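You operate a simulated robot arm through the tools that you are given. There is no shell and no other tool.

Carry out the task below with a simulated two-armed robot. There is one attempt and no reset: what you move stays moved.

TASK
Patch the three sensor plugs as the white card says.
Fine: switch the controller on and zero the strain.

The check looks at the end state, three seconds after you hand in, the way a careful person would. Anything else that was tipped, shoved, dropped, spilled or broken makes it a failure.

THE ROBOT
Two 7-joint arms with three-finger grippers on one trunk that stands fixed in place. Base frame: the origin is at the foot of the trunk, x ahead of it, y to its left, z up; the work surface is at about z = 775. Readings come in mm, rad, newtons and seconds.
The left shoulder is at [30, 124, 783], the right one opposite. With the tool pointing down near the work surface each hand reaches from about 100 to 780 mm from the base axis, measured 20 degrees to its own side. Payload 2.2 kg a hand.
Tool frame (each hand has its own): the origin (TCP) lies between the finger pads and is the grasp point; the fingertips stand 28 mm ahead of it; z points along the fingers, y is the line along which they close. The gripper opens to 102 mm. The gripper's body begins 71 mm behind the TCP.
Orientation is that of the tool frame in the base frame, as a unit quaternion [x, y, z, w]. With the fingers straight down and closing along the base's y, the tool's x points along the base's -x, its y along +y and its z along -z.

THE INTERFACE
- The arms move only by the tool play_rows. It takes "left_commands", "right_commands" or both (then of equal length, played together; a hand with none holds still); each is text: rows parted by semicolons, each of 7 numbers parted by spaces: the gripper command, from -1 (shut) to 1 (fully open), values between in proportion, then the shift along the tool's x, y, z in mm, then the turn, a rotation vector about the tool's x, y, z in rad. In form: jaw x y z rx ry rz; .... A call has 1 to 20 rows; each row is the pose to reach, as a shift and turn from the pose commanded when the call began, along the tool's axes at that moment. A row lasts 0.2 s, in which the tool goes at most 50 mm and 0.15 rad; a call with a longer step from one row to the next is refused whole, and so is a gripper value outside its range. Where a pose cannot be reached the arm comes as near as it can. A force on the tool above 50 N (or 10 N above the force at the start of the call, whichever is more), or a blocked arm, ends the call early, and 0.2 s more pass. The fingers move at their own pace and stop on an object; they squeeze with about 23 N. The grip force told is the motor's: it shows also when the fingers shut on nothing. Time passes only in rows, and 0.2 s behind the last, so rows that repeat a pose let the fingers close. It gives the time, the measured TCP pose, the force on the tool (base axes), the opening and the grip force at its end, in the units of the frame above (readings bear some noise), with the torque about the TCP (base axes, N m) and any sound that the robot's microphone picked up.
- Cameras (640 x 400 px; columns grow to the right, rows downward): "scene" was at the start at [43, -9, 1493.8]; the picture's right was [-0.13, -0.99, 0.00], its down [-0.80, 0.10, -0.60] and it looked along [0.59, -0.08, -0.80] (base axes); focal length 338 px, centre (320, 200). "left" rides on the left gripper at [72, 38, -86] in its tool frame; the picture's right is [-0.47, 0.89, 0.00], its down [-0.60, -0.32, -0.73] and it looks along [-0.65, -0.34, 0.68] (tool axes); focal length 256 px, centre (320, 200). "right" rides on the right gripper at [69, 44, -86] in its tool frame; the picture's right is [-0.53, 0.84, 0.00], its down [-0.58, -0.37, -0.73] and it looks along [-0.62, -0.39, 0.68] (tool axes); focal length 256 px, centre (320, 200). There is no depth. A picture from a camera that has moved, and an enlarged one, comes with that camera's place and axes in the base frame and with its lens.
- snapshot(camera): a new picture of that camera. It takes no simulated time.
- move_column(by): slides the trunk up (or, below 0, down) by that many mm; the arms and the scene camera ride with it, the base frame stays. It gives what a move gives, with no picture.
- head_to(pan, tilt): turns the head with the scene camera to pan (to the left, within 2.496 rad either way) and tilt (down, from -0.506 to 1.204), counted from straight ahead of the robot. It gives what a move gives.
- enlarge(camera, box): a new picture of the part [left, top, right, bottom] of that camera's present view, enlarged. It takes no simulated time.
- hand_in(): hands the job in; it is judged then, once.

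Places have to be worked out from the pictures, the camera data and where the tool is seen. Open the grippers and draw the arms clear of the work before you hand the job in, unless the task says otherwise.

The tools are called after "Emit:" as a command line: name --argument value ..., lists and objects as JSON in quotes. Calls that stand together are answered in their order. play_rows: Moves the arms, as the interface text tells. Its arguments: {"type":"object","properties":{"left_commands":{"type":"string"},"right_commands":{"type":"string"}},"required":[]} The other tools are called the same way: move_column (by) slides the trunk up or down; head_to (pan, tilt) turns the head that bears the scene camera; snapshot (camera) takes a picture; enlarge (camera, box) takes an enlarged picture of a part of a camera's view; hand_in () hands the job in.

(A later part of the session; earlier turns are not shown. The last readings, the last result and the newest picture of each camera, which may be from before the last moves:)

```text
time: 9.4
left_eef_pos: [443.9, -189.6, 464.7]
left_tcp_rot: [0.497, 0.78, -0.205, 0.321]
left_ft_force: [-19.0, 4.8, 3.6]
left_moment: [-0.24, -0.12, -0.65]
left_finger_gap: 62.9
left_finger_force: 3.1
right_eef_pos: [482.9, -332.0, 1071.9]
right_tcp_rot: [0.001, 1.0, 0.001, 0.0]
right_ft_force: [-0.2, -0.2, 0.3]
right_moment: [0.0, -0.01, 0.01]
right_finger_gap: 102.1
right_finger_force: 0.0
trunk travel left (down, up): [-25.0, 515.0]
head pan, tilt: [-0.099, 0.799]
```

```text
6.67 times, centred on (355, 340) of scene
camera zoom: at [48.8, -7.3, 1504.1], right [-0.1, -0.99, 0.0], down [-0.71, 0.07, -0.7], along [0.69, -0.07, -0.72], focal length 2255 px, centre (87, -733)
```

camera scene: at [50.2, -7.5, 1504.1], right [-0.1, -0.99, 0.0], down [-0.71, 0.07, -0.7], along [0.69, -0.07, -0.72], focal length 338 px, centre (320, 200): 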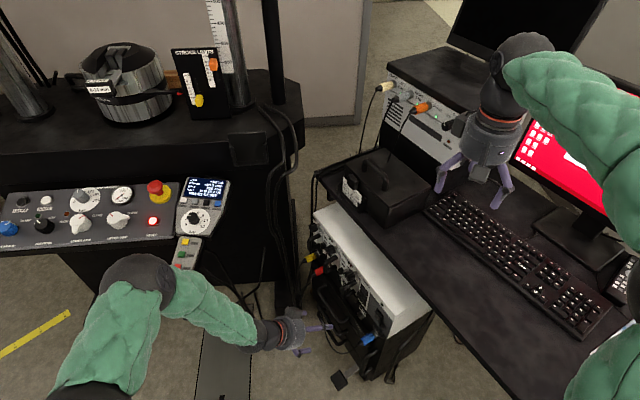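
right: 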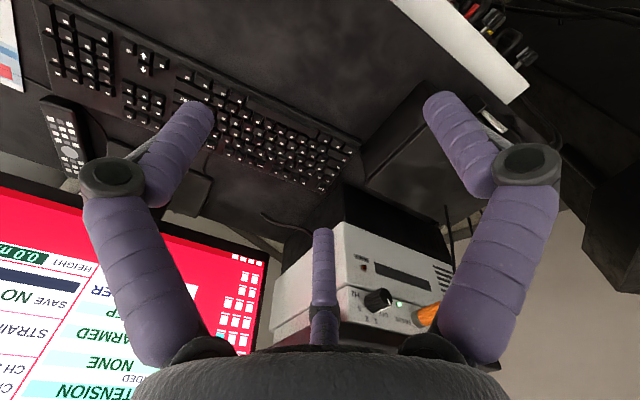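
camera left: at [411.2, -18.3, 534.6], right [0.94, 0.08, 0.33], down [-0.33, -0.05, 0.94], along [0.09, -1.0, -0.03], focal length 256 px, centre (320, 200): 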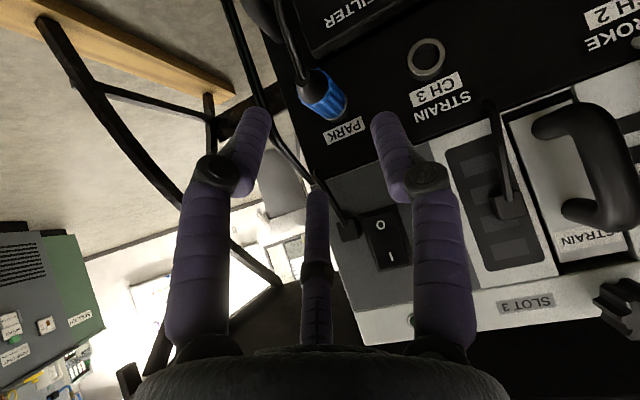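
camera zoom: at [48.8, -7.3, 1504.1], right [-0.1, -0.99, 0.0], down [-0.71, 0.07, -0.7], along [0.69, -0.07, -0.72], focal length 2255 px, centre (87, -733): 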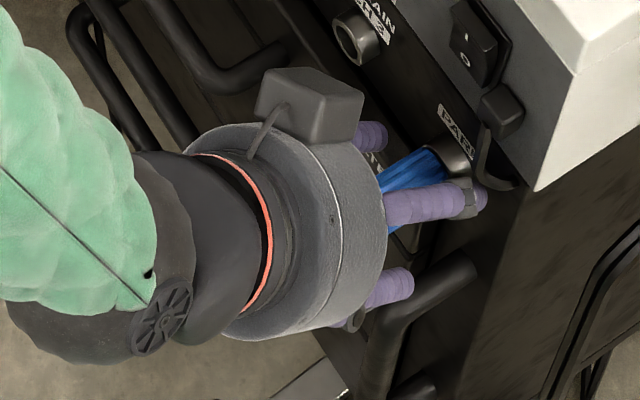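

The force and gap widening show that a finger of the hand touched the blue plug's ring: the visible three-finger layout is real. I back off along the tool axis; I will instead grasp the plugs axially, the tool pointing straight at the panel like a chuck.

Emit:
play_rows --left_commands "0.2 0 0 -15 0 0 0; 0.3 0 0 -50 0 0 0; 0.6 0 0 -95 0 0 0; 1 0 0 -130 0 0 0; 1 0 0 -130 0 0 0"

Emit:
snapshot --camera "left"

Emit:
enlarge --camera "scene" --box '[260, 280, 440, 400]'

```text
time: 10.6
left_eef_pos: [407.5, -107.8, 558.0]
left_tcp_rot: [0.496, 0.78, -0.204, 0.323]
left_ft_force: [0.4, 0.1, 0.5]
left_moment: [0.01, 0.02, -0.05]
left_finger_gap: 102.0
left_finger_force: 0.0
right_eef_pos: [483.5, -333.0, 1070.6]
right_tcp_rot: [0.001, 1.0, 0.0, 0.0]
right_ft_force: [0.1, 0.2, 0.5]
right_moment: [0.0, -0.01, -0.01]
right_finger_gap: 101.8
right_finger_force: 0.1
trunk travel left (down, up): [-25.0, 515.0]
head pan, tilt: [-0.099, 0.799]
```

```text
taken
camera left: at [395.6, 10.3, 567.0], right [0.94, 0.08, 0.33], down [-0.33, -0.05, 0.94], along [0.09, -1.0, -0.02], focal length 256 px, centre (320, 200)
```

left: 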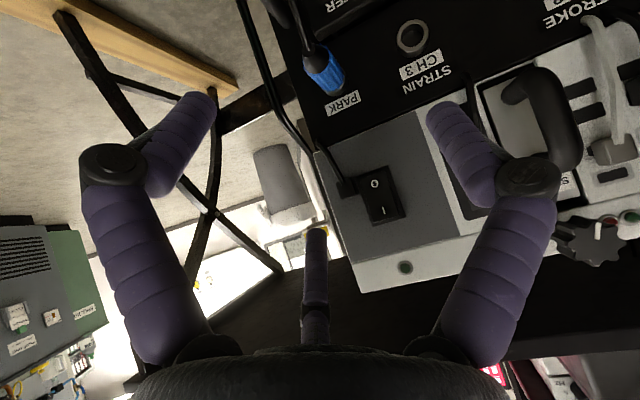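

```text
3.33 times, centred on (350, 340) of scene
camera zoom: at [50.2, -7.5, 1504.1], right [-0.1, -0.99, 0.0], down [-0.71, 0.07, -0.7], along [0.69, -0.07, -0.72], focal length 1128 px, centre (220, -267)
```

zoom: 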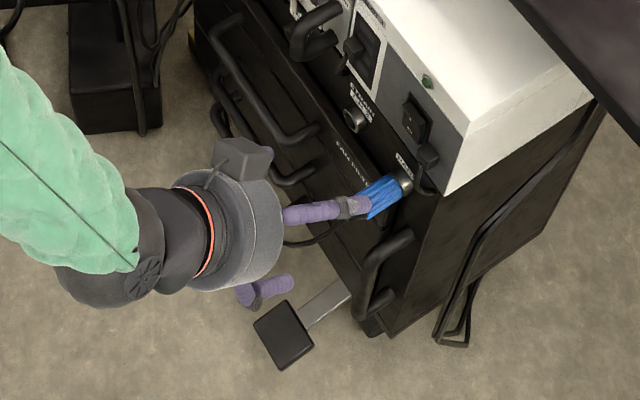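

Blue plug and surroundings are unchanged. I now turn the hand to the axial orientation (tool z into the panel, finger A up), moving a little outward while turning.

Emit:
play_rows --left_commands "1 15 0 -6 -0.0512 -0.0512 0.1235; 1 30 1 -12 -0.1023 -0.1023 0.247; 1 40 2 -15 -0.1535 -0.1535 0.3705; 1 50 2 -17 -0.2047 -0.2047 0.494; 1 60 3 -17 -0.2558 -0.2558 0.6175; 1 70 3 -17 -0.307 -0.307 0.741; 1 70 3 -17 -0.3582 -0.3582 0.8645; 1 70 3 -17 -0.4093 -0.4093 0.988; 1 70 3 -17 -0.4605 -0.4605 1.1115; 1 70 3 -17 -0.5117 -0.5117 1.235; 1 70 3 -17 -0.5628 -0.5628 1.3585; 1 70 3 -17 -0.614 -0.614 1.482; 1 70 3 -17 -0.614 -0.614 1.482"

Emit:
snapshot --camera "left"

Emit:
snapshot --camera "scene"

```text
time: 13.4
left_eef_pos: [386.1, -49.9, 519.8]
left_tcp_rot: [0.69, 0.153, 0.154, 0.69]
left_ft_force: [0.4, -0.9, -0.6]
left_moment: [0.02, -0.02, 0.0]
left_finger_gap: 101.9
left_finger_force: 0.1
right_eef_pos: [484.8, -333.5, 1071.3]
right_tcp_rot: [0.0, 1.0, -0.001, 0.0]
right_ft_force: [-1.0, 0.0, -0.6]
right_moment: [-0.01, 0.02, -0.02]
right_finger_gap: 101.9
right_finger_force: 0.1
trunk travel left (down, up): [-25.0, 515.0]
head pan, tilt: [-0.099, 0.799]
```

```text
taken
camera left: at [416.7, 59.0, 557.5], right [-0.42, -0.2, 0.88], down [-0.86, 0.41, -0.32], along [-0.3, -0.89, -0.34], focal length 256 px, centre (320, 200)
```

left: 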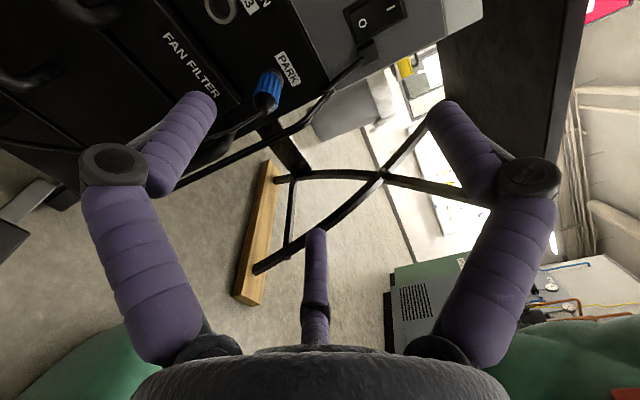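

```text
taken
camera scene: at [50.2, -7.5, 1504.1], right [-0.1, -0.99, 0.0], down [-0.71, 0.07, -0.7], along [0.69, -0.07, -0.72], focal length 338 px, centre (320, 200)
```

scene: 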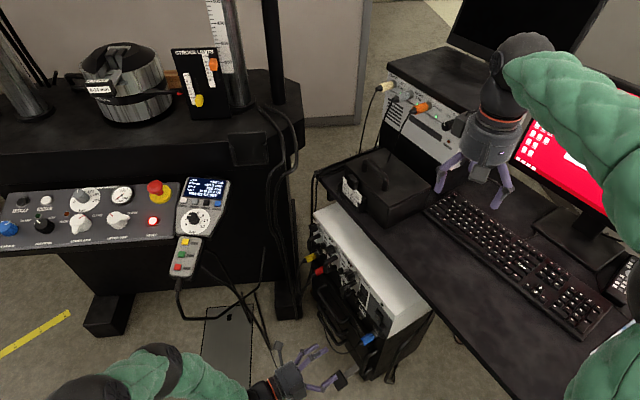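

Orientation reached as planned. I zoom on the PARK/CH3 area from this new viewpoint to refine the panel angle and plug axis.

Emit:
enlarge --camera "left" --box '[190, 0, 350, 130]'

Emit:
enlarge --camera "scene" --box '[240, 280, 420, 400]'

```text
3.08 times, centred on (270, 65) of left
camera zoom: at [416.7, 59.0, 557.5], right [-0.42, -0.2, 0.88], down [-0.86, 0.41, -0.32], along [-0.3, -0.89, -0.34], focal length 788 px, centre (474, 615)
```

zoom: 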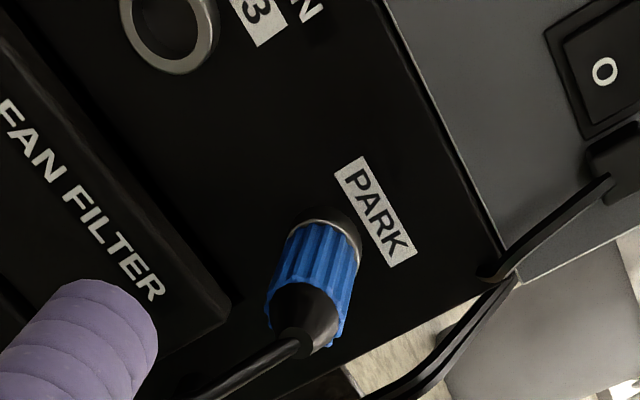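

```text
3.33 times, centred on (330, 340) of scene
camera zoom: at [50.2, -7.5, 1504.1], right [-0.1, -0.99, 0.0], down [-0.71, 0.07, -0.7], along [0.69, -0.07, -0.72], focal length 1128 px, centre (287, -267)
```

zoom: 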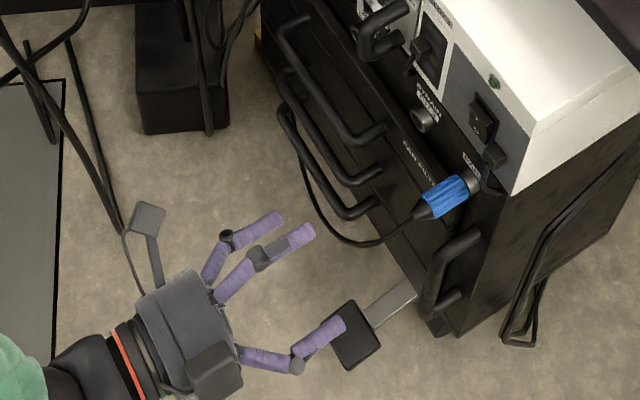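

Predictions match to ~2–3 mm. I lower onto the blue plug's axis, about 145 mm out, still fully open, and check that the plug lies on the tool axis (image column 320).

Emit:
play_rows --left_commands "1 0 -30 5 0 0 0; 1 -1 -60 20 0 0 0; 1 -1 -60 45 0 0 0; 1 -1 -60 45 0 0 0"

Emit:
snapshot --camera "left"

Emit:
enlarge --camera "left" --box '[240, 20, 400, 120]'

Emit:
enlarge --camera "scene" --box '[260, 280, 440, 400]'

```text
time: 14.4
left_eef_pos: [404.2, -91.5, 458.7]
left_tcp_rot: [0.69, 0.154, 0.153, 0.69]
left_ft_force: [0.3, 0.6, -0.8]
left_moment: [-0.02, -0.01, 0.0]
left_finger_gap: 102.2
left_finger_force: 0.1
right_eef_pos: [485.1, -333.4, 1071.3]
right_tcp_rot: [0.001, 1.0, 0.001, -0.001]
right_ft_force: [-0.6, 0.1, 0.6]
right_moment: [0.01, 0.0, 0.01]
right_finger_gap: 102.1
right_finger_force: 0.0
trunk travel left (down, up): [-25.0, 515.0]
head pan, tilt: [-0.099, 0.799]
```

```text
taken
camera left: at [435.0, 17.3, 497.0], right [-0.42, -0.2, 0.89], down [-0.86, 0.41, -0.32], along [-0.3, -0.89, -0.34], focal length 256 px, centre (320, 200)
```

left: 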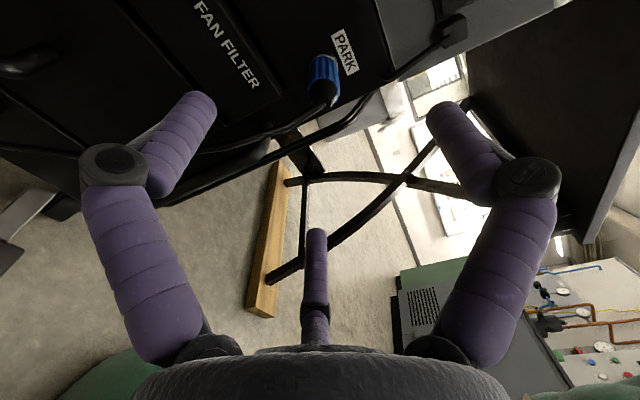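

```text
4.00 times, centred on (320, 70) of left
camera zoom: at [435.0, 17.3, 497.0], right [-0.42, -0.2, 0.89], down [-0.86, 0.41, -0.32], along [-0.3, -0.89, -0.34], focal length 1024 px, centre (320, 720)
```

zoom: 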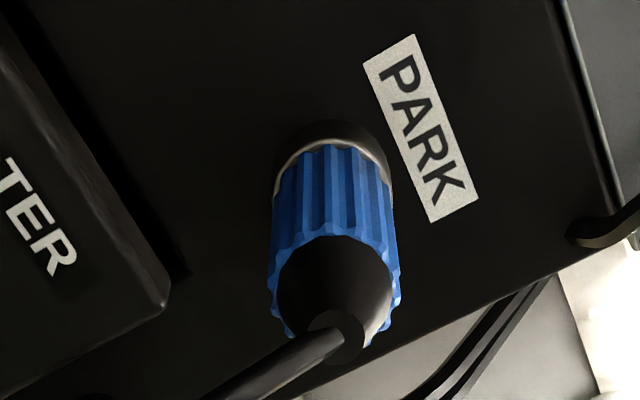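

```text
3.33 times, centred on (350, 340) of scene
camera zoom: at [50.2, -7.6, 1504.1], right [-0.1, -0.99, 0.0], down [-0.71, 0.07, -0.7], along [0.69, -0.07, -0.72], focal length 1128 px, centre (220, -267)
```

zoom: 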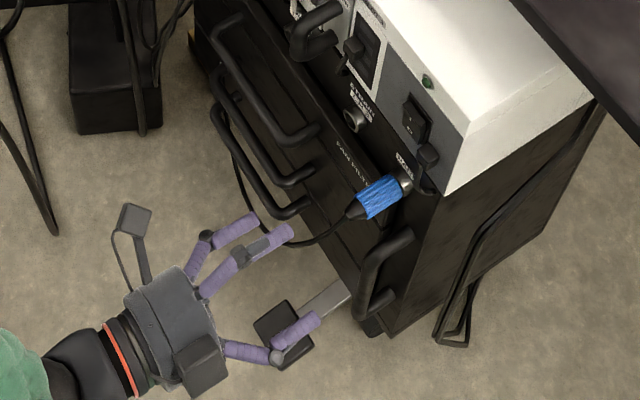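

The plug axis is parallel to the tool axis and sits about 3 mm higher than it. I correct up 3 mm, narrow the jaw to ~50 mm and advance 70 mm, leaving the cable to pass between the two lower fingers.

Emit:
play_rows --left_commands "-0.02 0 3 0 0 0 0; -0.02 0 3 5 0 0 0; -0.02 0 3 20 0 0 0; -0.02 0 3 35 0 0 0; -0.02 0 3 50 0 0 0; -0.02 0 3 62 0 0 0; -0.02 0 3 70 0 0 0; -0.02 0 3 70 0 0 0"

Emit:
snapshot --camera "left"

Emit:
enlarge --camera "scene" --box '[280, 290, 430, 390]'

```text
time: 16.2
left_eef_pos: [435.4, -154.3, 464.2]
left_tcp_rot: [0.691, 0.154, 0.153, 0.69]
left_ft_force: [-0.1, 0.0, 0.6]
left_moment: [0.0, 0.03, -0.03]
left_finger_gap: 49.9
left_finger_force: 0.0
right_eef_pos: [482.4, -333.1, 1070.9]
right_tcp_rot: [-0.001, 1.0, 0.001, 0.0]
right_ft_force: [0.6, 0.2, 0.1]
right_moment: [-0.02, -0.02, 0.0]
right_finger_gap: 102.1
right_finger_force: 0.1
trunk travel left (down, up): [-25.0, 515.0]
head pan, tilt: [-0.099, 0.799]
```

```text
taken
camera left: at [466.0, -45.5, 501.3], right [-0.42, -0.2, 0.89], down [-0.86, 0.41, -0.32], along [-0.3, -0.89, -0.34], focal length 256 px, centre (320, 200)
```

left: 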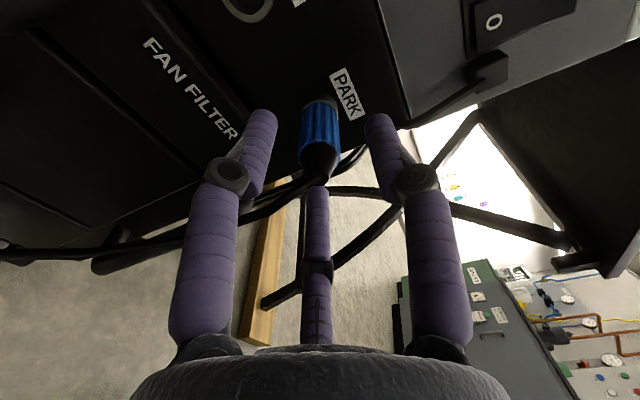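

```text
4.00 times, centred on (355, 340) of scene
camera zoom: at [50.2, -7.6, 1504.1], right [-0.1, -0.99, 0.0], down [-0.71, 0.07, -0.7], along [0.69, -0.07, -0.72], focal length 1353 px, centre (180, -360)
```

zoom: 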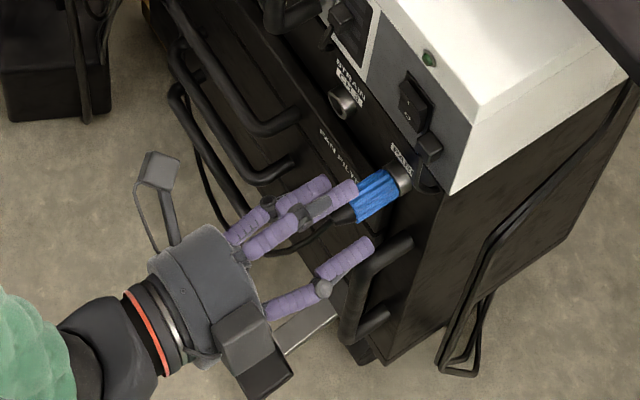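

The plug is centred in the hand with no contact force. I advance 38 mm more so the fingers surround the blue body, still open.

Emit:
play_rows --left_commands "-0.02 0 0 10 0 0 0; -0.02 0 0 20 0 0 0; -0.02 0 0 28 0 0 0; -0.02 0 0 34 0 0 0; -0.02 0 0 38 0 0 0; -0.02 0 0 38 0 0 0"

Emit:
snapshot --camera "left"

Emit:
enlarge --camera "scene" --box '[310, 310, 400, 370]'

```text
time: 17.6
left_eef_pos: [451.8, -189.5, 464.4]
left_tcp_rot: [0.69, 0.154, 0.154, 0.69]
left_ft_force: [0.4, -0.5, 0.1]
left_moment: [-0.01, -0.02, 0.02]
left_finger_gap: 49.8
left_finger_force: 0.0
right_eef_pos: [485.6, -333.3, 1070.2]
right_tcp_rot: [0.0, 1.0, 0.001, 0.001]
right_ft_force: [-0.1, -0.1, 0.1]
right_moment: [-0.03, 0.01, 0.0]
right_finger_gap: 102.2
right_finger_force: 0.0
trunk travel left (down, up): [-25.0, 515.0]
head pan, tilt: [-0.099, 0.799]
```

```text
taken
camera left: at [481.8, -80.3, 501.2], right [-0.42, -0.2, 0.89], down [-0.86, 0.41, -0.32], along [-0.3, -0.89, -0.34], focal length 256 px, centre (320, 200)
```

left: 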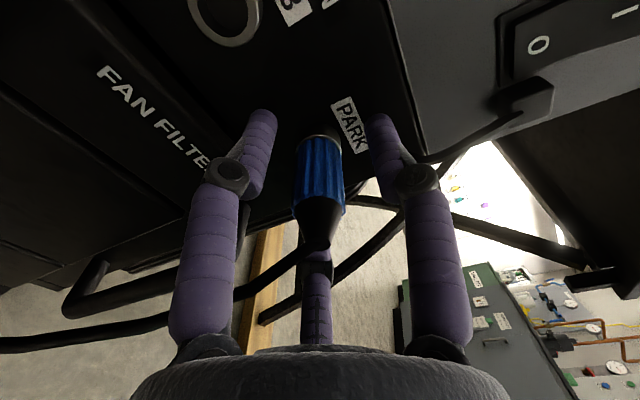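

```text
6.67 times, centred on (355, 340) of scene
camera zoom: at [50.2, -7.6, 1504.1], right [-0.1, -0.99, 0.0], down [-0.71, 0.07, -0.7], along [0.69, -0.07, -0.72], focal length 2255 px, centre (87, -733)
```

zoom: 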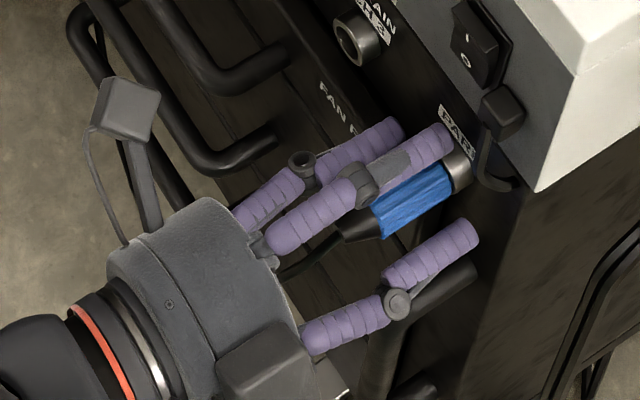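

The three fingers surround the blue body with no force. I close the hand on it.

Emit:
play_rows --left_commands "-1 0 0 0 0 0 0; -1 0 0 0 0 0 0; -1 0 0 0 0 0 0; -1 0 0 0 0 0 0"

Emit:
snapshot --camera "left"

Emit:
enlarge --camera "scene" --box '[310, 310, 400, 370]'

```text
time: 18.6
left_eef_pos: [449.4, -189.5, 463.1]
left_tcp_rot: [0.691, 0.154, 0.153, 0.69]
left_ft_force: [-6.3, -3.1, -2.4]
left_moment: [-0.12, 0.07, -0.17]
left_finger_gap: 31.2
left_finger_force: 22.8
right_eef_pos: [483.1, -333.6, 1070.7]
right_tcp_rot: [0.001, 1.0, 0.0, -0.001]
right_ft_force: [0.3, 1.5, -0.1]
right_moment: [-0.01, 0.0, -0.01]
right_finger_gap: 102.2
right_finger_force: 0.1
trunk travel left (down, up): [-25.0, 515.0]
head pan, tilt: [-0.099, 0.799]
```

```text
taken
camera left: at [480.5, -80.8, 500.7], right [-0.42, -0.2, 0.89], down [-0.86, 0.41, -0.32], along [-0.3, -0.89, -0.34], focal length 256 px, centre (320, 200)
```

left: 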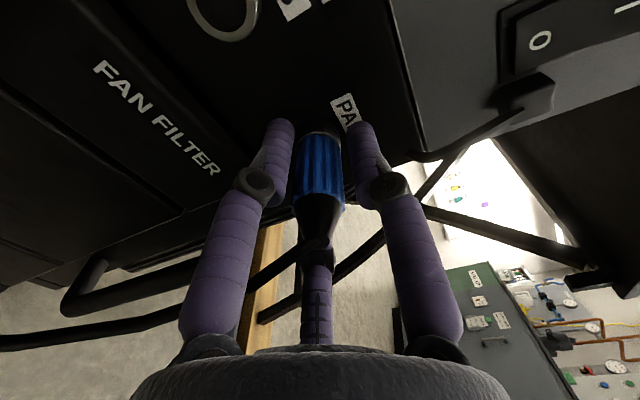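

```text
6.67 times, centred on (355, 340) of scene
camera zoom: at [50.0, -7.8, 1504.1], right [-0.1, -0.99, 0.0], down [-0.71, 0.07, -0.7], along [0.69, -0.07, -0.72], focal length 2255 px, centre (87, -733)
```

zoom: 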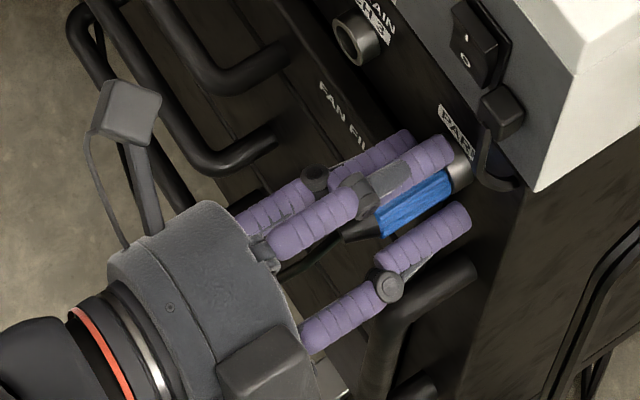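

The grip closed at 31 mm gap with 23 N. I pull gently straight out along the tool axis and watch whether the plug follows.

Emit:
play_rows --left_commands "-1 0 0 -2 0 0 0; -1 0 0 -4 0 0 0; -1 0 0 -6 0 0 0; -1 0 0 -8 0 0 0; -1 0 0 -10 0 0 0"

Emit:
snapshot --camera "left"

Emit:
enlarge --camera "scene" --box '[310, 310, 400, 370]'

```text
time: 19.8
left_eef_pos: [445.7, -178.8, 462.8]
left_tcp_rot: [0.69, 0.154, 0.153, 0.69]
left_ft_force: [0.7, 0.5, -0.3]
left_moment: [0.01, 0.01, 0.0]
left_finger_gap: 22.3
left_finger_force: 23.6
right_eef_pos: [484.3, -333.1, 1070.3]
right_tcp_rot: [0.001, 1.0, 0.0, 0.0]
right_ft_force: [-0.2, 0.1, 1.0]
right_moment: [0.02, -0.02, 0.02]
right_finger_gap: 102.1
right_finger_force: 0.0
trunk travel left (down, up): [-25.0, 515.0]
head pan, tilt: [-0.099, 0.799]
heard: pop
```

```text
taken
camera left: at [476.8, -69.9, 500.5], right [-0.42, -0.2, 0.89], down [-0.86, 0.4, -0.32], along [-0.3, -0.89, -0.34], focal length 256 px, centre (320, 200)
```

left: 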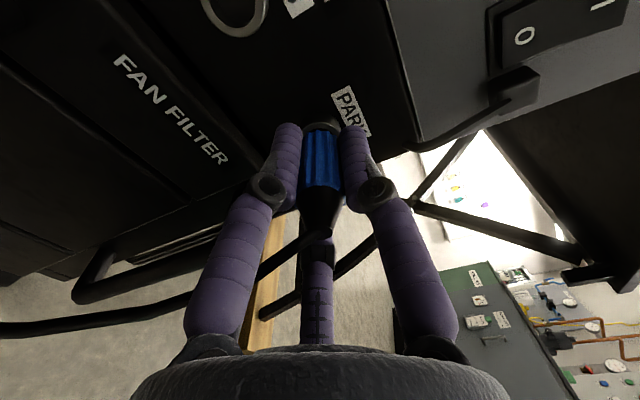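

```text
6.67 times, centred on (355, 340) of scene
camera zoom: at [50.3, -7.4, 1504.1], right [-0.1, -0.99, 0.0], down [-0.71, 0.07, -0.7], along [0.69, -0.07, -0.72], focal length 2255 px, centre (87, -733)
```

zoom: 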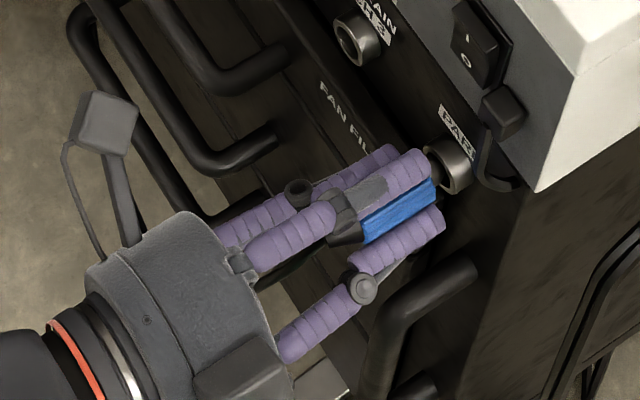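

A pop was heard and the gap fell to 22 mm: the plug is unlatched and held on its body. I draw it further out and check it follows.

Emit:
play_rows --left_commands "-1 0 0 -5 0 0 0; -1 0 0 -12 0 0 0; -1 0 0 -22 0 0 0; -1 0 0 -35 0 0 0; -1 0 0 -50 0 0 0; -1 0 0 -50 0 0 0"

Emit:
snapshot --camera "left"

Emit:
enlarge --camera "scene" --box '[290, 300, 410, 380]'

```text
time: 21.2
left_eef_pos: [424.7, -132.9, 462.9]
left_tcp_rot: [0.69, 0.154, 0.153, 0.691]
left_ft_force: [0.0, 0.2, 0.8]
left_moment: [0.0, 0.0, -0.01]
left_finger_gap: 22.8
left_finger_force: 23.3
right_eef_pos: [484.7, -331.7, 1071.7]
right_tcp_rot: [0.0, 1.0, 0.001, 0.0]
right_ft_force: [-0.9, -0.1, -0.4]
right_moment: [-0.04, -0.02, 0.0]
right_finger_gap: 101.9
right_finger_force: 0.0
trunk travel left (down, up): [-25.0, 515.0]
head pan, tilt: [-0.099, 0.799]
```

```text
taken
camera left: at [455.6, -24.6, 500.1], right [-0.42, -0.2, 0.89], down [-0.86, 0.41, -0.32], along [-0.3, -0.89, -0.34], focal length 256 px, centre (320, 200)
```

left: 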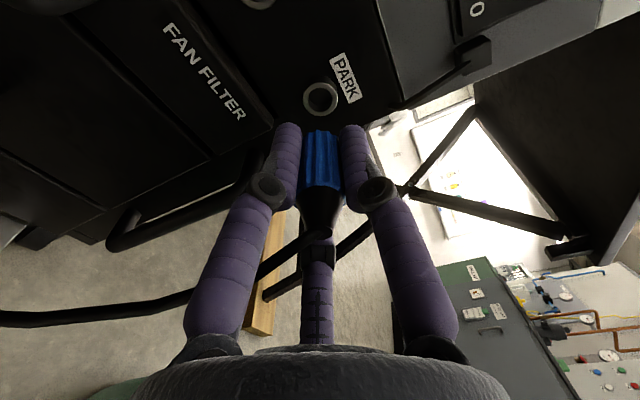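

```text
5.00 times, centred on (350, 340) of scene
camera zoom: at [50.2, -7.5, 1504.1], right [-0.1, -0.99, 0.0], down [-0.71, 0.07, -0.7], along [0.69, -0.07, -0.72], focal length 1691 px, centre (170, -500)
```

zoom: 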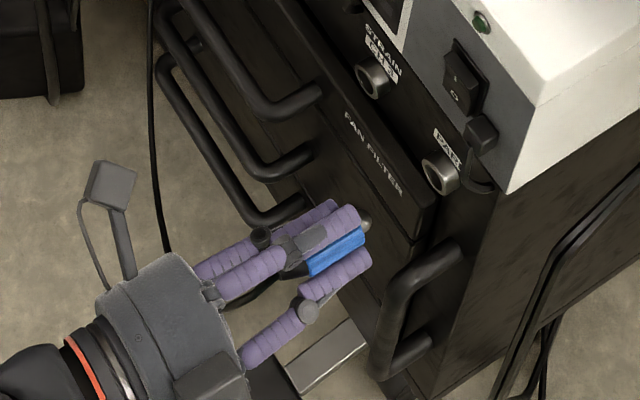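

The plug is fully out, its silver nose showing, and the empty PARK ring sits exactly on the tool axis. I enlarge this as an alignment reference for the insertion.

Emit:
enlarge --camera "left" --box '[260, 50, 380, 150]'

Emit:
enlarge --camera "scene" --box '[330, 310, 390, 360]'

```text
4.00 times, centred on (320, 100) of left
camera zoom: at [455.6, -24.6, 500.1], right [-0.42, -0.2, 0.89], down [-0.86, 0.41, -0.32], along [-0.3, -0.89, -0.34], focal length 1024 px, centre (320, 600)
```

zoom: 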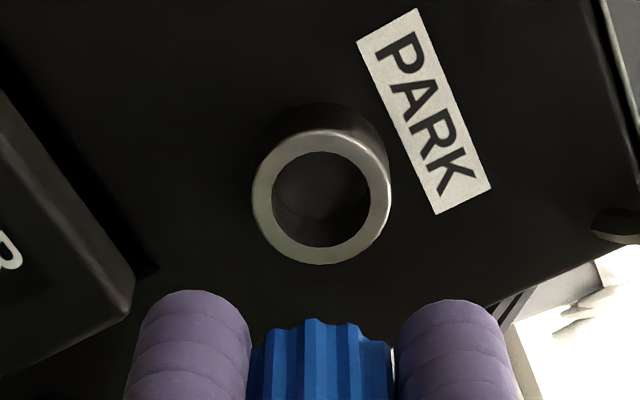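

```text
8.00 times, centred on (360, 335) of scene
camera zoom: at [50.2, -7.5, 1504.1], right [-0.1, -0.99, 0.0], down [-0.71, 0.07, -0.7], along [0.69, -0.07, -0.72], focal length 2706 px, centre (0, -880)
```

zoom: 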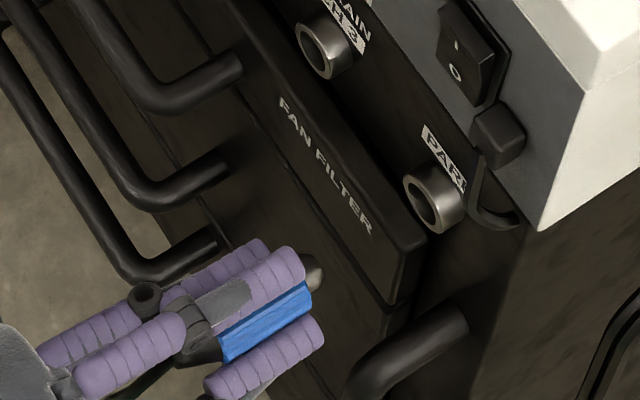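

Reference stored: ring centre at zoom (321,197), outer width 139 px. I carry the blue plug sideways along the panel by 181 mm to stand in front of CH2, keeping the distance.

Emit:
play_rows --left_commands "-1 0 0 -12 0 0 0; -1 25 0 -15 0 0 0; -1 55 0 -15 0 0 0; -1 90 0 -15 0 0 0; -1 125 0 -15 0 0 0; -1 155 0 -12 0 0 0; -1 175 0 -5 0 0 0; -1 181 0 0 0 0 0; -1 181 0 0 0 0 0"

Emit:
snapshot --camera "left"

Emit:
enlarge --camera "left" --box '[260, 50, 380, 150]'

Emit:
snapshot --camera "scene"

```text
time: 23.2
left_eef_pos: [590.4, -57.8, 462.5]
left_tcp_rot: [0.69, 0.153, 0.154, 0.69]
left_ft_force: [-0.5, 0.5, 0.1]
left_moment: [-0.02, 0.01, -0.02]
left_finger_gap: 22.9
left_finger_force: 23.5
right_eef_pos: [484.1, -333.0, 1071.0]
right_tcp_rot: [0.0, 1.0, 0.0, 0.0]
right_ft_force: [-0.4, 0.1, -0.3]
right_moment: [0.0, 0.01, 0.01]
right_finger_gap: 101.5
right_finger_force: 0.0
trunk travel left (down, up): [-25.0, 515.0]
head pan, tilt: [-0.099, 0.799]
```

```text
taken
camera left: at [620.6, 51.2, 500.1], right [-0.42, -0.2, 0.89], down [-0.86, 0.41, -0.32], along [-0.3, -0.89, -0.34], focal length 256 px, centre (320, 200)
```

left: 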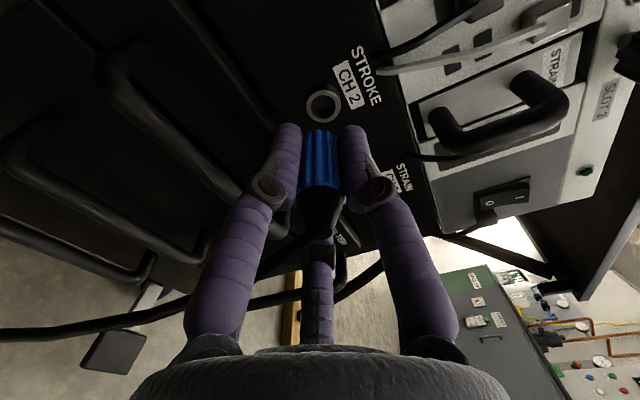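

```text
4.00 times, centred on (320, 100) of left
camera zoom: at [620.6, 51.2, 500.1], right [-0.42, -0.2, 0.89], down [-0.86, 0.41, -0.32], along [-0.3, -0.89, -0.34], focal length 1024 px, centre (320, 600)
```

zoom: 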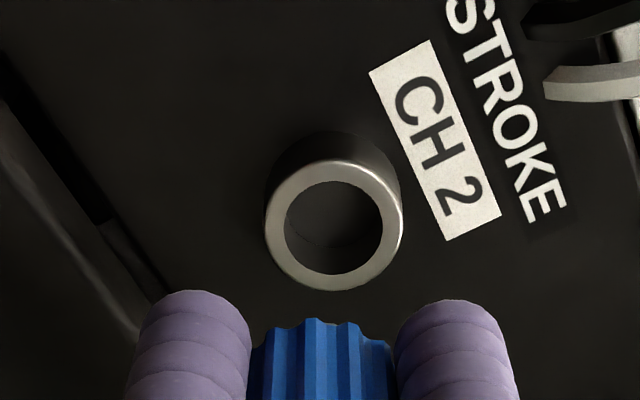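

```text
taken
camera scene: at [50.3, -7.5, 1504.1], right [-0.1, -0.99, 0.0], down [-0.71, 0.07, -0.7], along [0.69, -0.07, -0.72], focal length 338 px, centre (320, 200)
```

scene: 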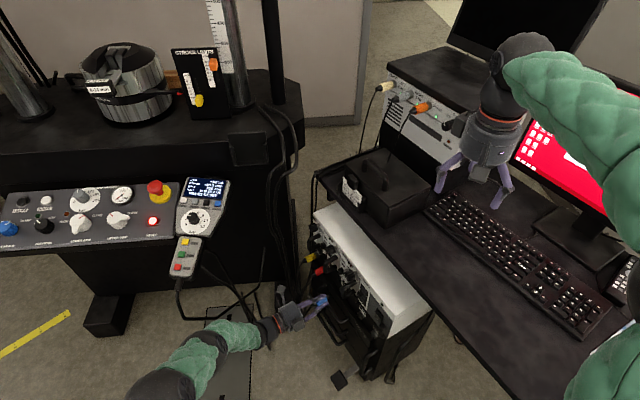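

CH2's ring shows at (334,224) with the same 139 px width, so it is ~3.75 mm off in −x_tool and 0.4 mm up, equal distance otherwise. I correct and re-check against the reference.

Emit:
play_rows --left_commands "-1 -2 0.2 -1 0 0 0; -1 -3.7 0.4 -3.4 0 0 0; -1 -3.7 0.4 -3.4 0 0 0"

Emit:
enlarge --camera "left" --box '[260, 50, 380, 150]'

Emit:
enlarge --camera "scene" --box '[270, 260, 390, 340]'

```text
time: 24.0
left_eef_pos: [584.8, -55.6, 463.2]
left_tcp_rot: [0.69, 0.153, 0.155, 0.69]
left_ft_force: [0.0, -0.4, -0.5]
left_moment: [-0.04, -0.01, 0.01]
left_finger_gap: 22.6
left_finger_force: 22.5
right_eef_pos: [484.0, -332.9, 1069.5]
right_tcp_rot: [0.0, 1.0, 0.001, 0.0]
right_ft_force: [-0.6, -0.8, -0.8]
right_moment: [0.01, 0.0, 0.01]
right_finger_gap: 102.1
right_finger_force: 0.0
trunk travel left (down, up): [-25.0, 515.0]
head pan, tilt: [-0.099, 0.799]
```

```text
4.00 times, centred on (320, 100) of left
camera zoom: at [614.4, 53.4, 500.1], right [-0.42, -0.2, 0.89], down [-0.86, 0.41, -0.32], along [-0.3, -0.89, -0.34], focal length 1024 px, centre (320, 600)
```

zoom: 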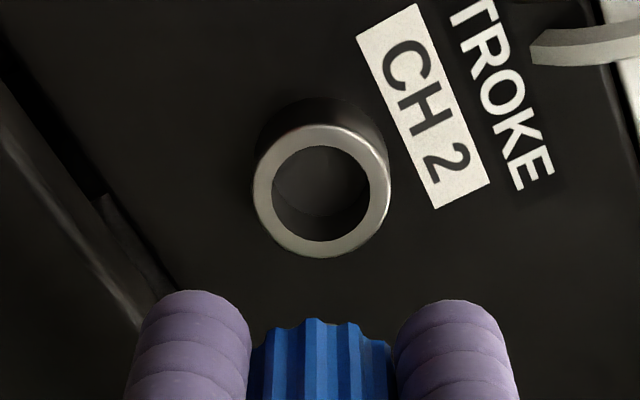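

```text
5.00 times, centred on (330, 300) of scene
camera zoom: at [50.3, -7.5, 1504.1], right [-0.1, -0.99, 0.0], down [-0.71, 0.07, -0.7], along [0.69, -0.07, -0.72], focal length 1691 px, centre (270, -300)
```

zoom: 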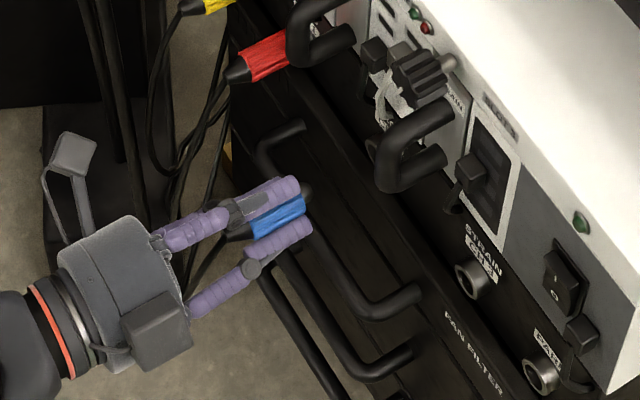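

The ring is now within about 1 mm of the reference. I add the last small correction and advance 36 mm to bring the nose just in front of the socket.

Emit:
play_rows --left_commands "-1 0.5 0.3 8 0 0 0; -1 0.5 0.3 18 0 0 0; -1 0.5 0.3 28 0 0 0; -1 0.5 0.3 36 0 0 0; -1 0.5 0.3 36 0 0 0"

Emit:
enlarge --camera "left" --box '[260, 50, 380, 150]'

Emit:
enlarge --camera "scene" --box '[290, 250, 370, 310]'

```text
time: 25.2
left_eef_pos: [601.6, -88.3, 465.3]
left_tcp_rot: [0.69, 0.153, 0.154, 0.69]
left_ft_force: [-0.1, 0.1, -0.3]
left_moment: [0.0, -0.02, 0.0]
left_finger_gap: 22.6
left_finger_force: 22.9
right_eef_pos: [484.7, -331.6, 1070.8]
right_tcp_rot: [0.0, 1.0, 0.0, 0.001]
right_ft_force: [0.5, 0.7, -0.3]
right_moment: [0.04, 0.01, 0.02]
right_finger_gap: 102.2
right_finger_force: 0.1
trunk travel left (down, up): [-25.0, 515.0]
head pan, tilt: [-0.099, 0.799]
```

```text
4.00 times, centred on (320, 100) of left
camera zoom: at [630.8, 19.8, 502.2], right [-0.42, -0.2, 0.89], down [-0.86, 0.41, -0.32], along [-0.3, -0.89, -0.34], focal length 1024 px, centre (320, 600)
```

zoom: 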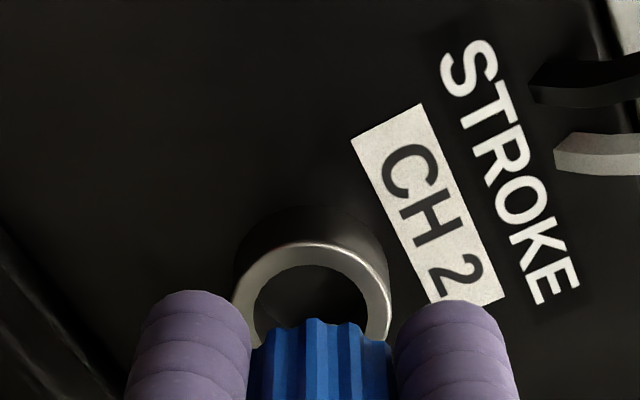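

```text
6.67 times, centred on (330, 280) of scene
camera zoom: at [50.3, -7.5, 1504.1], right [-0.1, -0.99, 0.0], down [-0.71, 0.07, -0.7], along [0.69, -0.07, -0.72], focal length 2255 px, centre (253, -333)
```

zoom: 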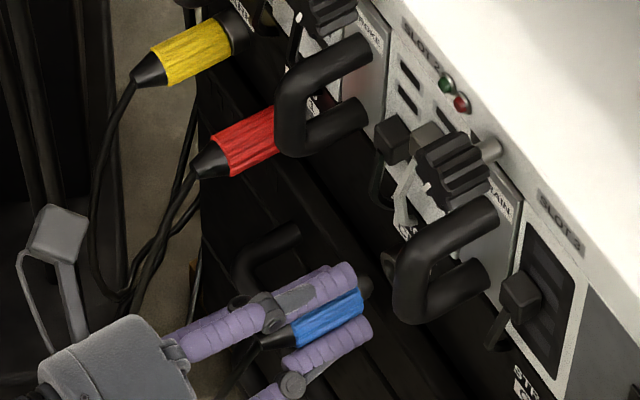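

The hand rose ~1.5 mm during the advance, so the ring now lies slightly low of the axis. I correct down 1.4 mm and advance 4 mm, then check again.

Emit:
play_rows --left_commands "-1 0 -1 1 0 0 0; -1 0 -1.4 3 0 0 0; -1 0 -1.4 4 0 0 0"

Emit:
enlarge --camera "left" --box '[280, 70, 360, 140]'

Emit:
enlarge --camera "scene" --box '[315, 265, 355, 300]'

```text
time: 26.0
left_eef_pos: [601.9, -93.0, 463.4]
left_tcp_rot: [0.69, 0.154, 0.153, 0.69]
left_ft_force: [0.5, -0.1, -0.1]
left_moment: [0.01, 0.0, 0.0]
left_finger_gap: 23.0
left_finger_force: 22.5
right_eef_pos: [484.2, -332.2, 1070.6]
right_tcp_rot: [0.0, 1.0, 0.0, -0.001]
right_ft_force: [0.9, -0.6, -0.2]
right_moment: [-0.01, 0.02, 0.03]
right_finger_gap: 102.3
right_finger_force: 0.1
trunk travel left (down, up): [-25.0, 515.0]
head pan, tilt: [-0.099, 0.799]
```

```text
5.71 times, centred on (320, 105) of left
camera zoom: at [632.1, 16.7, 500.8], right [-0.42, -0.2, 0.89], down [-0.86, 0.41, -0.32], along [-0.3, -0.89, -0.34], focal length 1463 px, centre (320, 743)
```

zoom: 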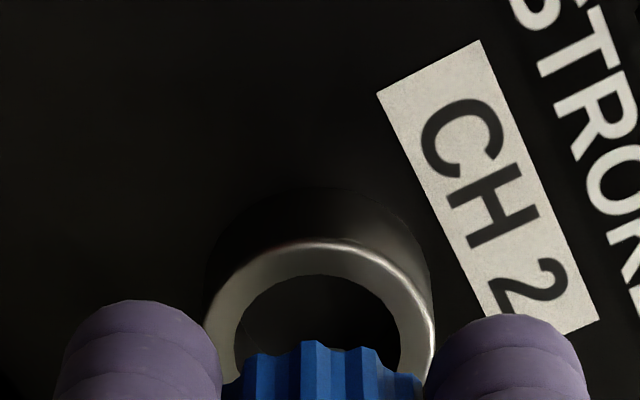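

```text
11.43 times, centred on (335, 282) of scene
camera zoom: at [50.3, -7.5, 1504.1], right [-0.1, -0.99, 0.0], down [-0.71, 0.07, -0.7], along [0.69, -0.07, -0.72], focal length 3866 px, centre (149, -743)
```

zoom: 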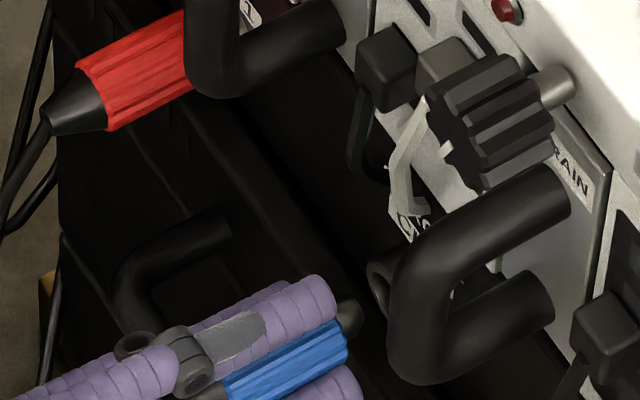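

Alignment is now right on (ring centred at column 319, row as predicted). I push in slowly, 8 mm first.

Emit:
play_rows --left_commands "-1 0 0 2 0 0 0; -1 0 0 4 0 0 0; -1 0 0 6 0 0 0; -1 0 0 8 0 0 0"

Emit:
enlarge --camera "left" --box '[280, 70, 360, 140]'

Emit:
enlarge --camera "scene" --box '[315, 265, 355, 300]'

```text
time: 27.0
left_eef_pos: [605.2, -99.4, 462.7]
left_tcp_rot: [0.69, 0.153, 0.154, 0.69]
left_ft_force: [-0.4, -0.6, -1.0]
left_moment: [0.02, -0.01, -0.01]
left_finger_gap: 23.1
left_finger_force: 23.1
right_eef_pos: [484.1, -332.8, 1070.3]
right_tcp_rot: [0.001, 1.0, 0.0, -0.001]
right_ft_force: [-0.5, 0.6, -0.2]
right_moment: [-0.01, 0.01, -0.04]
right_finger_gap: 102.0
right_finger_force: 0.0
trunk travel left (down, up): [-25.0, 515.0]
head pan, tilt: [-0.099, 0.799]
```

```text
5.71 times, centred on (320, 105) of left
camera zoom: at [635.1, 9.7, 501.2], right [-0.42, -0.2, 0.89], down [-0.86, 0.41, -0.32], along [-0.3, -0.89, -0.34], focal length 1463 px, centre (320, 743)
```

zoom: 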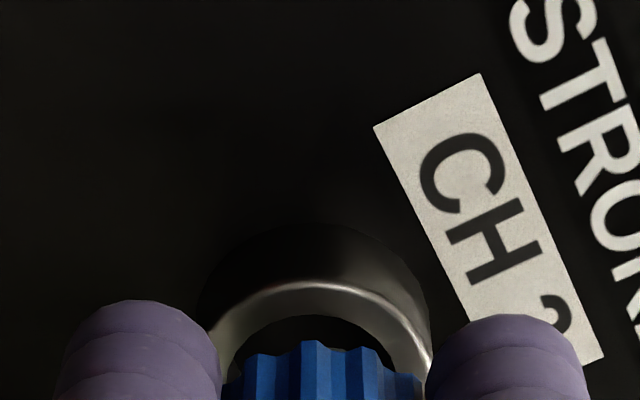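

```text
11.43 times, centred on (335, 282) of scene
camera zoom: at [50.3, -7.5, 1504.1], right [-0.1, -0.99, 0.0], down [-0.71, 0.07, -0.7], along [0.69, -0.07, -0.72], focal length 3866 px, centre (149, -743)
```

zoom: 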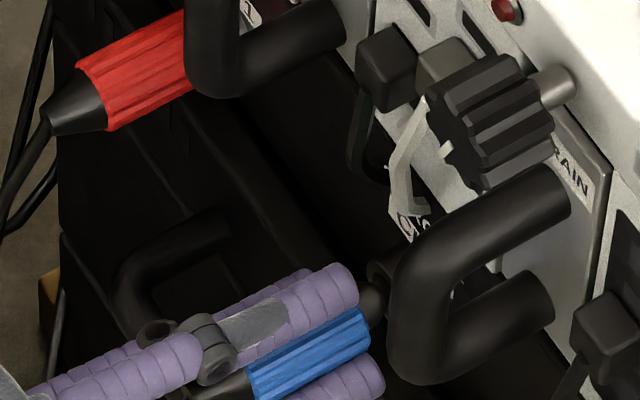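

Still centred and force-free. I keep pushing another 8 mm in small steps, expecting a click.

Emit:
play_rows --left_commands "-1 0 0 1.5 0 0 0; -1 0 0 3 0 0 0; -1 0 0 4.5 0 0 0; -1 0 0 6 0 0 0; -1 0 0 7.5 0 0 0"

Emit:
enlarge --camera "left" --box '[280, 70, 360, 140]'

Emit:
enlarge --camera "scene" --box '[315, 265, 355, 300]'

```text
time: 28.2
left_eef_pos: [608.8, -106.0, 462.9]
left_tcp_rot: [0.69, 0.154, 0.153, 0.69]
left_ft_force: [-1.1, -0.3, -0.3]
left_moment: [-0.01, 0.0, 0.0]
left_finger_gap: 22.7
left_finger_force: 22.8
right_eef_pos: [484.8, -332.5, 1070.4]
right_tcp_rot: [0.0, 1.0, 0.0, 0.0]
right_ft_force: [0.4, -0.5, 0.4]
right_moment: [-0.01, 0.0, -0.01]
right_finger_gap: 102.0
right_finger_force: 0.1
trunk travel left (down, up): [-25.0, 515.0]
head pan, tilt: [-0.099, 0.799]
```

```text
5.71 times, centred on (320, 105) of left
camera zoom: at [637.8, 3.2, 500.6], right [-0.42, -0.2, 0.89], down [-0.86, 0.41, -0.32], along [-0.3, -0.89, -0.34], focal length 1463 px, centre (320, 743)
```

zoom: 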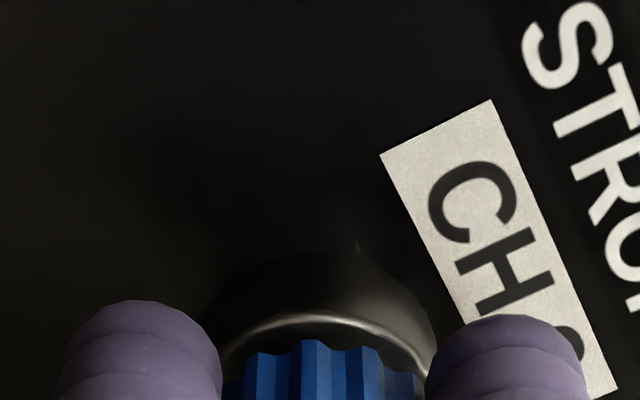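

```text
11.43 times, centred on (335, 282) of scene
camera zoom: at [50.3, -7.5, 1504.1], right [-0.1, -0.99, 0.0], down [-0.71, 0.07, -0.7], along [0.69, -0.07, -0.72], focal length 3866 px, centre (149, -743)
```

zoom: 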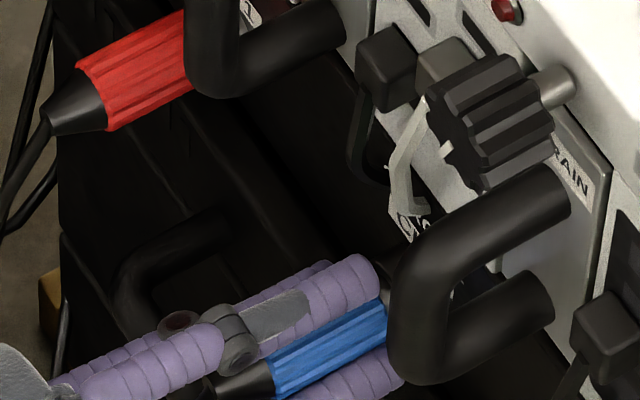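

About 2 mm remain until the blue body is flush with the ring; still no resistance. I push on in 1 mm steps.

Emit:
play_rows --left_commands "-1 0 0 1 0 0 0; -1 0 0 2 0 0 0; -1 0 0 3 0 0 0; -1 0 0 4 0 0 0; -1 0 0 4 0 0 0"

Emit:
enlarge --camera "left" --box '[280, 70, 360, 140]'

Emit:
enlarge --camera "scene" --box '[315, 265, 355, 300]'

```text
time: 29.4
left_eef_pos: [609.2, -109.5, 461.6]
left_tcp_rot: [0.69, 0.154, 0.153, 0.69]
left_ft_force: [-14.6, 17.9, 3.3]
left_moment: [-0.06, 0.01, -0.2]
left_finger_gap: 23.0
left_finger_force: 22.8
right_eef_pos: [483.3, -331.5, 1070.9]
right_tcp_rot: [0.0, 1.0, 0.0, 0.001]
right_ft_force: [0.0, -0.3, 0.4]
right_moment: [-0.03, 0.01, -0.01]
right_finger_gap: 102.0
right_finger_force: 0.1
trunk travel left (down, up): [-25.0, 515.0]
head pan, tilt: [-0.099, 0.799]
```

```text
5.71 times, centred on (320, 105) of left
camera zoom: at [639.5, -0.3, 499.7], right [-0.42, -0.2, 0.89], down [-0.86, 0.41, -0.32], along [-0.3, -0.89, -0.34], focal length 1463 px, centre (320, 743)
```

zoom: 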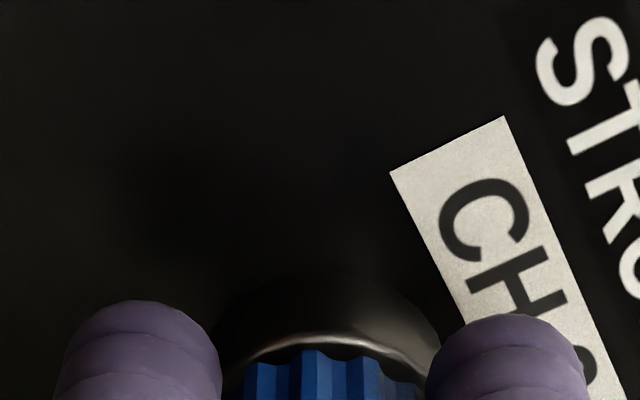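

```text
11.43 times, centred on (335, 282) of scene
camera zoom: at [49.2, -6.3, 1504.1], right [-0.1, -0.99, 0.0], down [-0.71, 0.07, -0.7], along [0.69, -0.07, -0.72], focal length 3866 px, centre (149, -743)
```

zoom: 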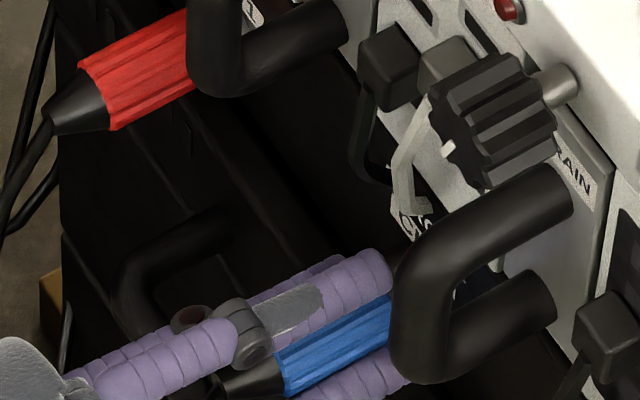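

Resistance of ~22 N appeared with the blue body practically flush with the ring, but no click yet. I press 2 mm more to see if it seats.

Emit:
play_rows --left_commands "-1 0 0 1 0 0 0; -1 0 0 2 0 0 0; -1 0 0 2 0 0 0"

Emit:
enlarge --camera "left" --box '[280, 70, 360, 140]'

```text
time: 30.2
left_eef_pos: [610.3, -112.4, 462.3]
left_tcp_rot: [0.69, 0.154, 0.154, 0.691]
left_ft_force: [-16.3, 20.8, 0.4]
left_moment: [0.17, 0.13, 0.03]
left_finger_gap: 23.0
left_finger_force: 23.1
right_eef_pos: [484.9, -331.5, 1071.3]
right_tcp_rot: [0.0, 1.0, 0.0, 0.0]
right_ft_force: [0.7, -0.4, -0.1]
right_moment: [0.02, 0.0, -0.01]
right_finger_gap: 102.2
right_finger_force: 0.0
trunk travel left (down, up): [-25.0, 515.0]
head pan, tilt: [-0.099, 0.799]
```

```text
5.71 times, centred on (320, 105) of left
camera zoom: at [640.7, -2.6, 499.6], right [-0.42, -0.2, 0.89], down [-0.86, 0.41, -0.32], along [-0.3, -0.89, -0.34], focal length 1463 px, centre (320, 743)
```

zoom: 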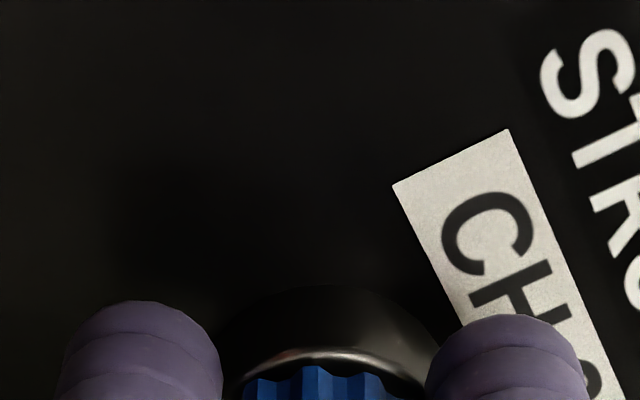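

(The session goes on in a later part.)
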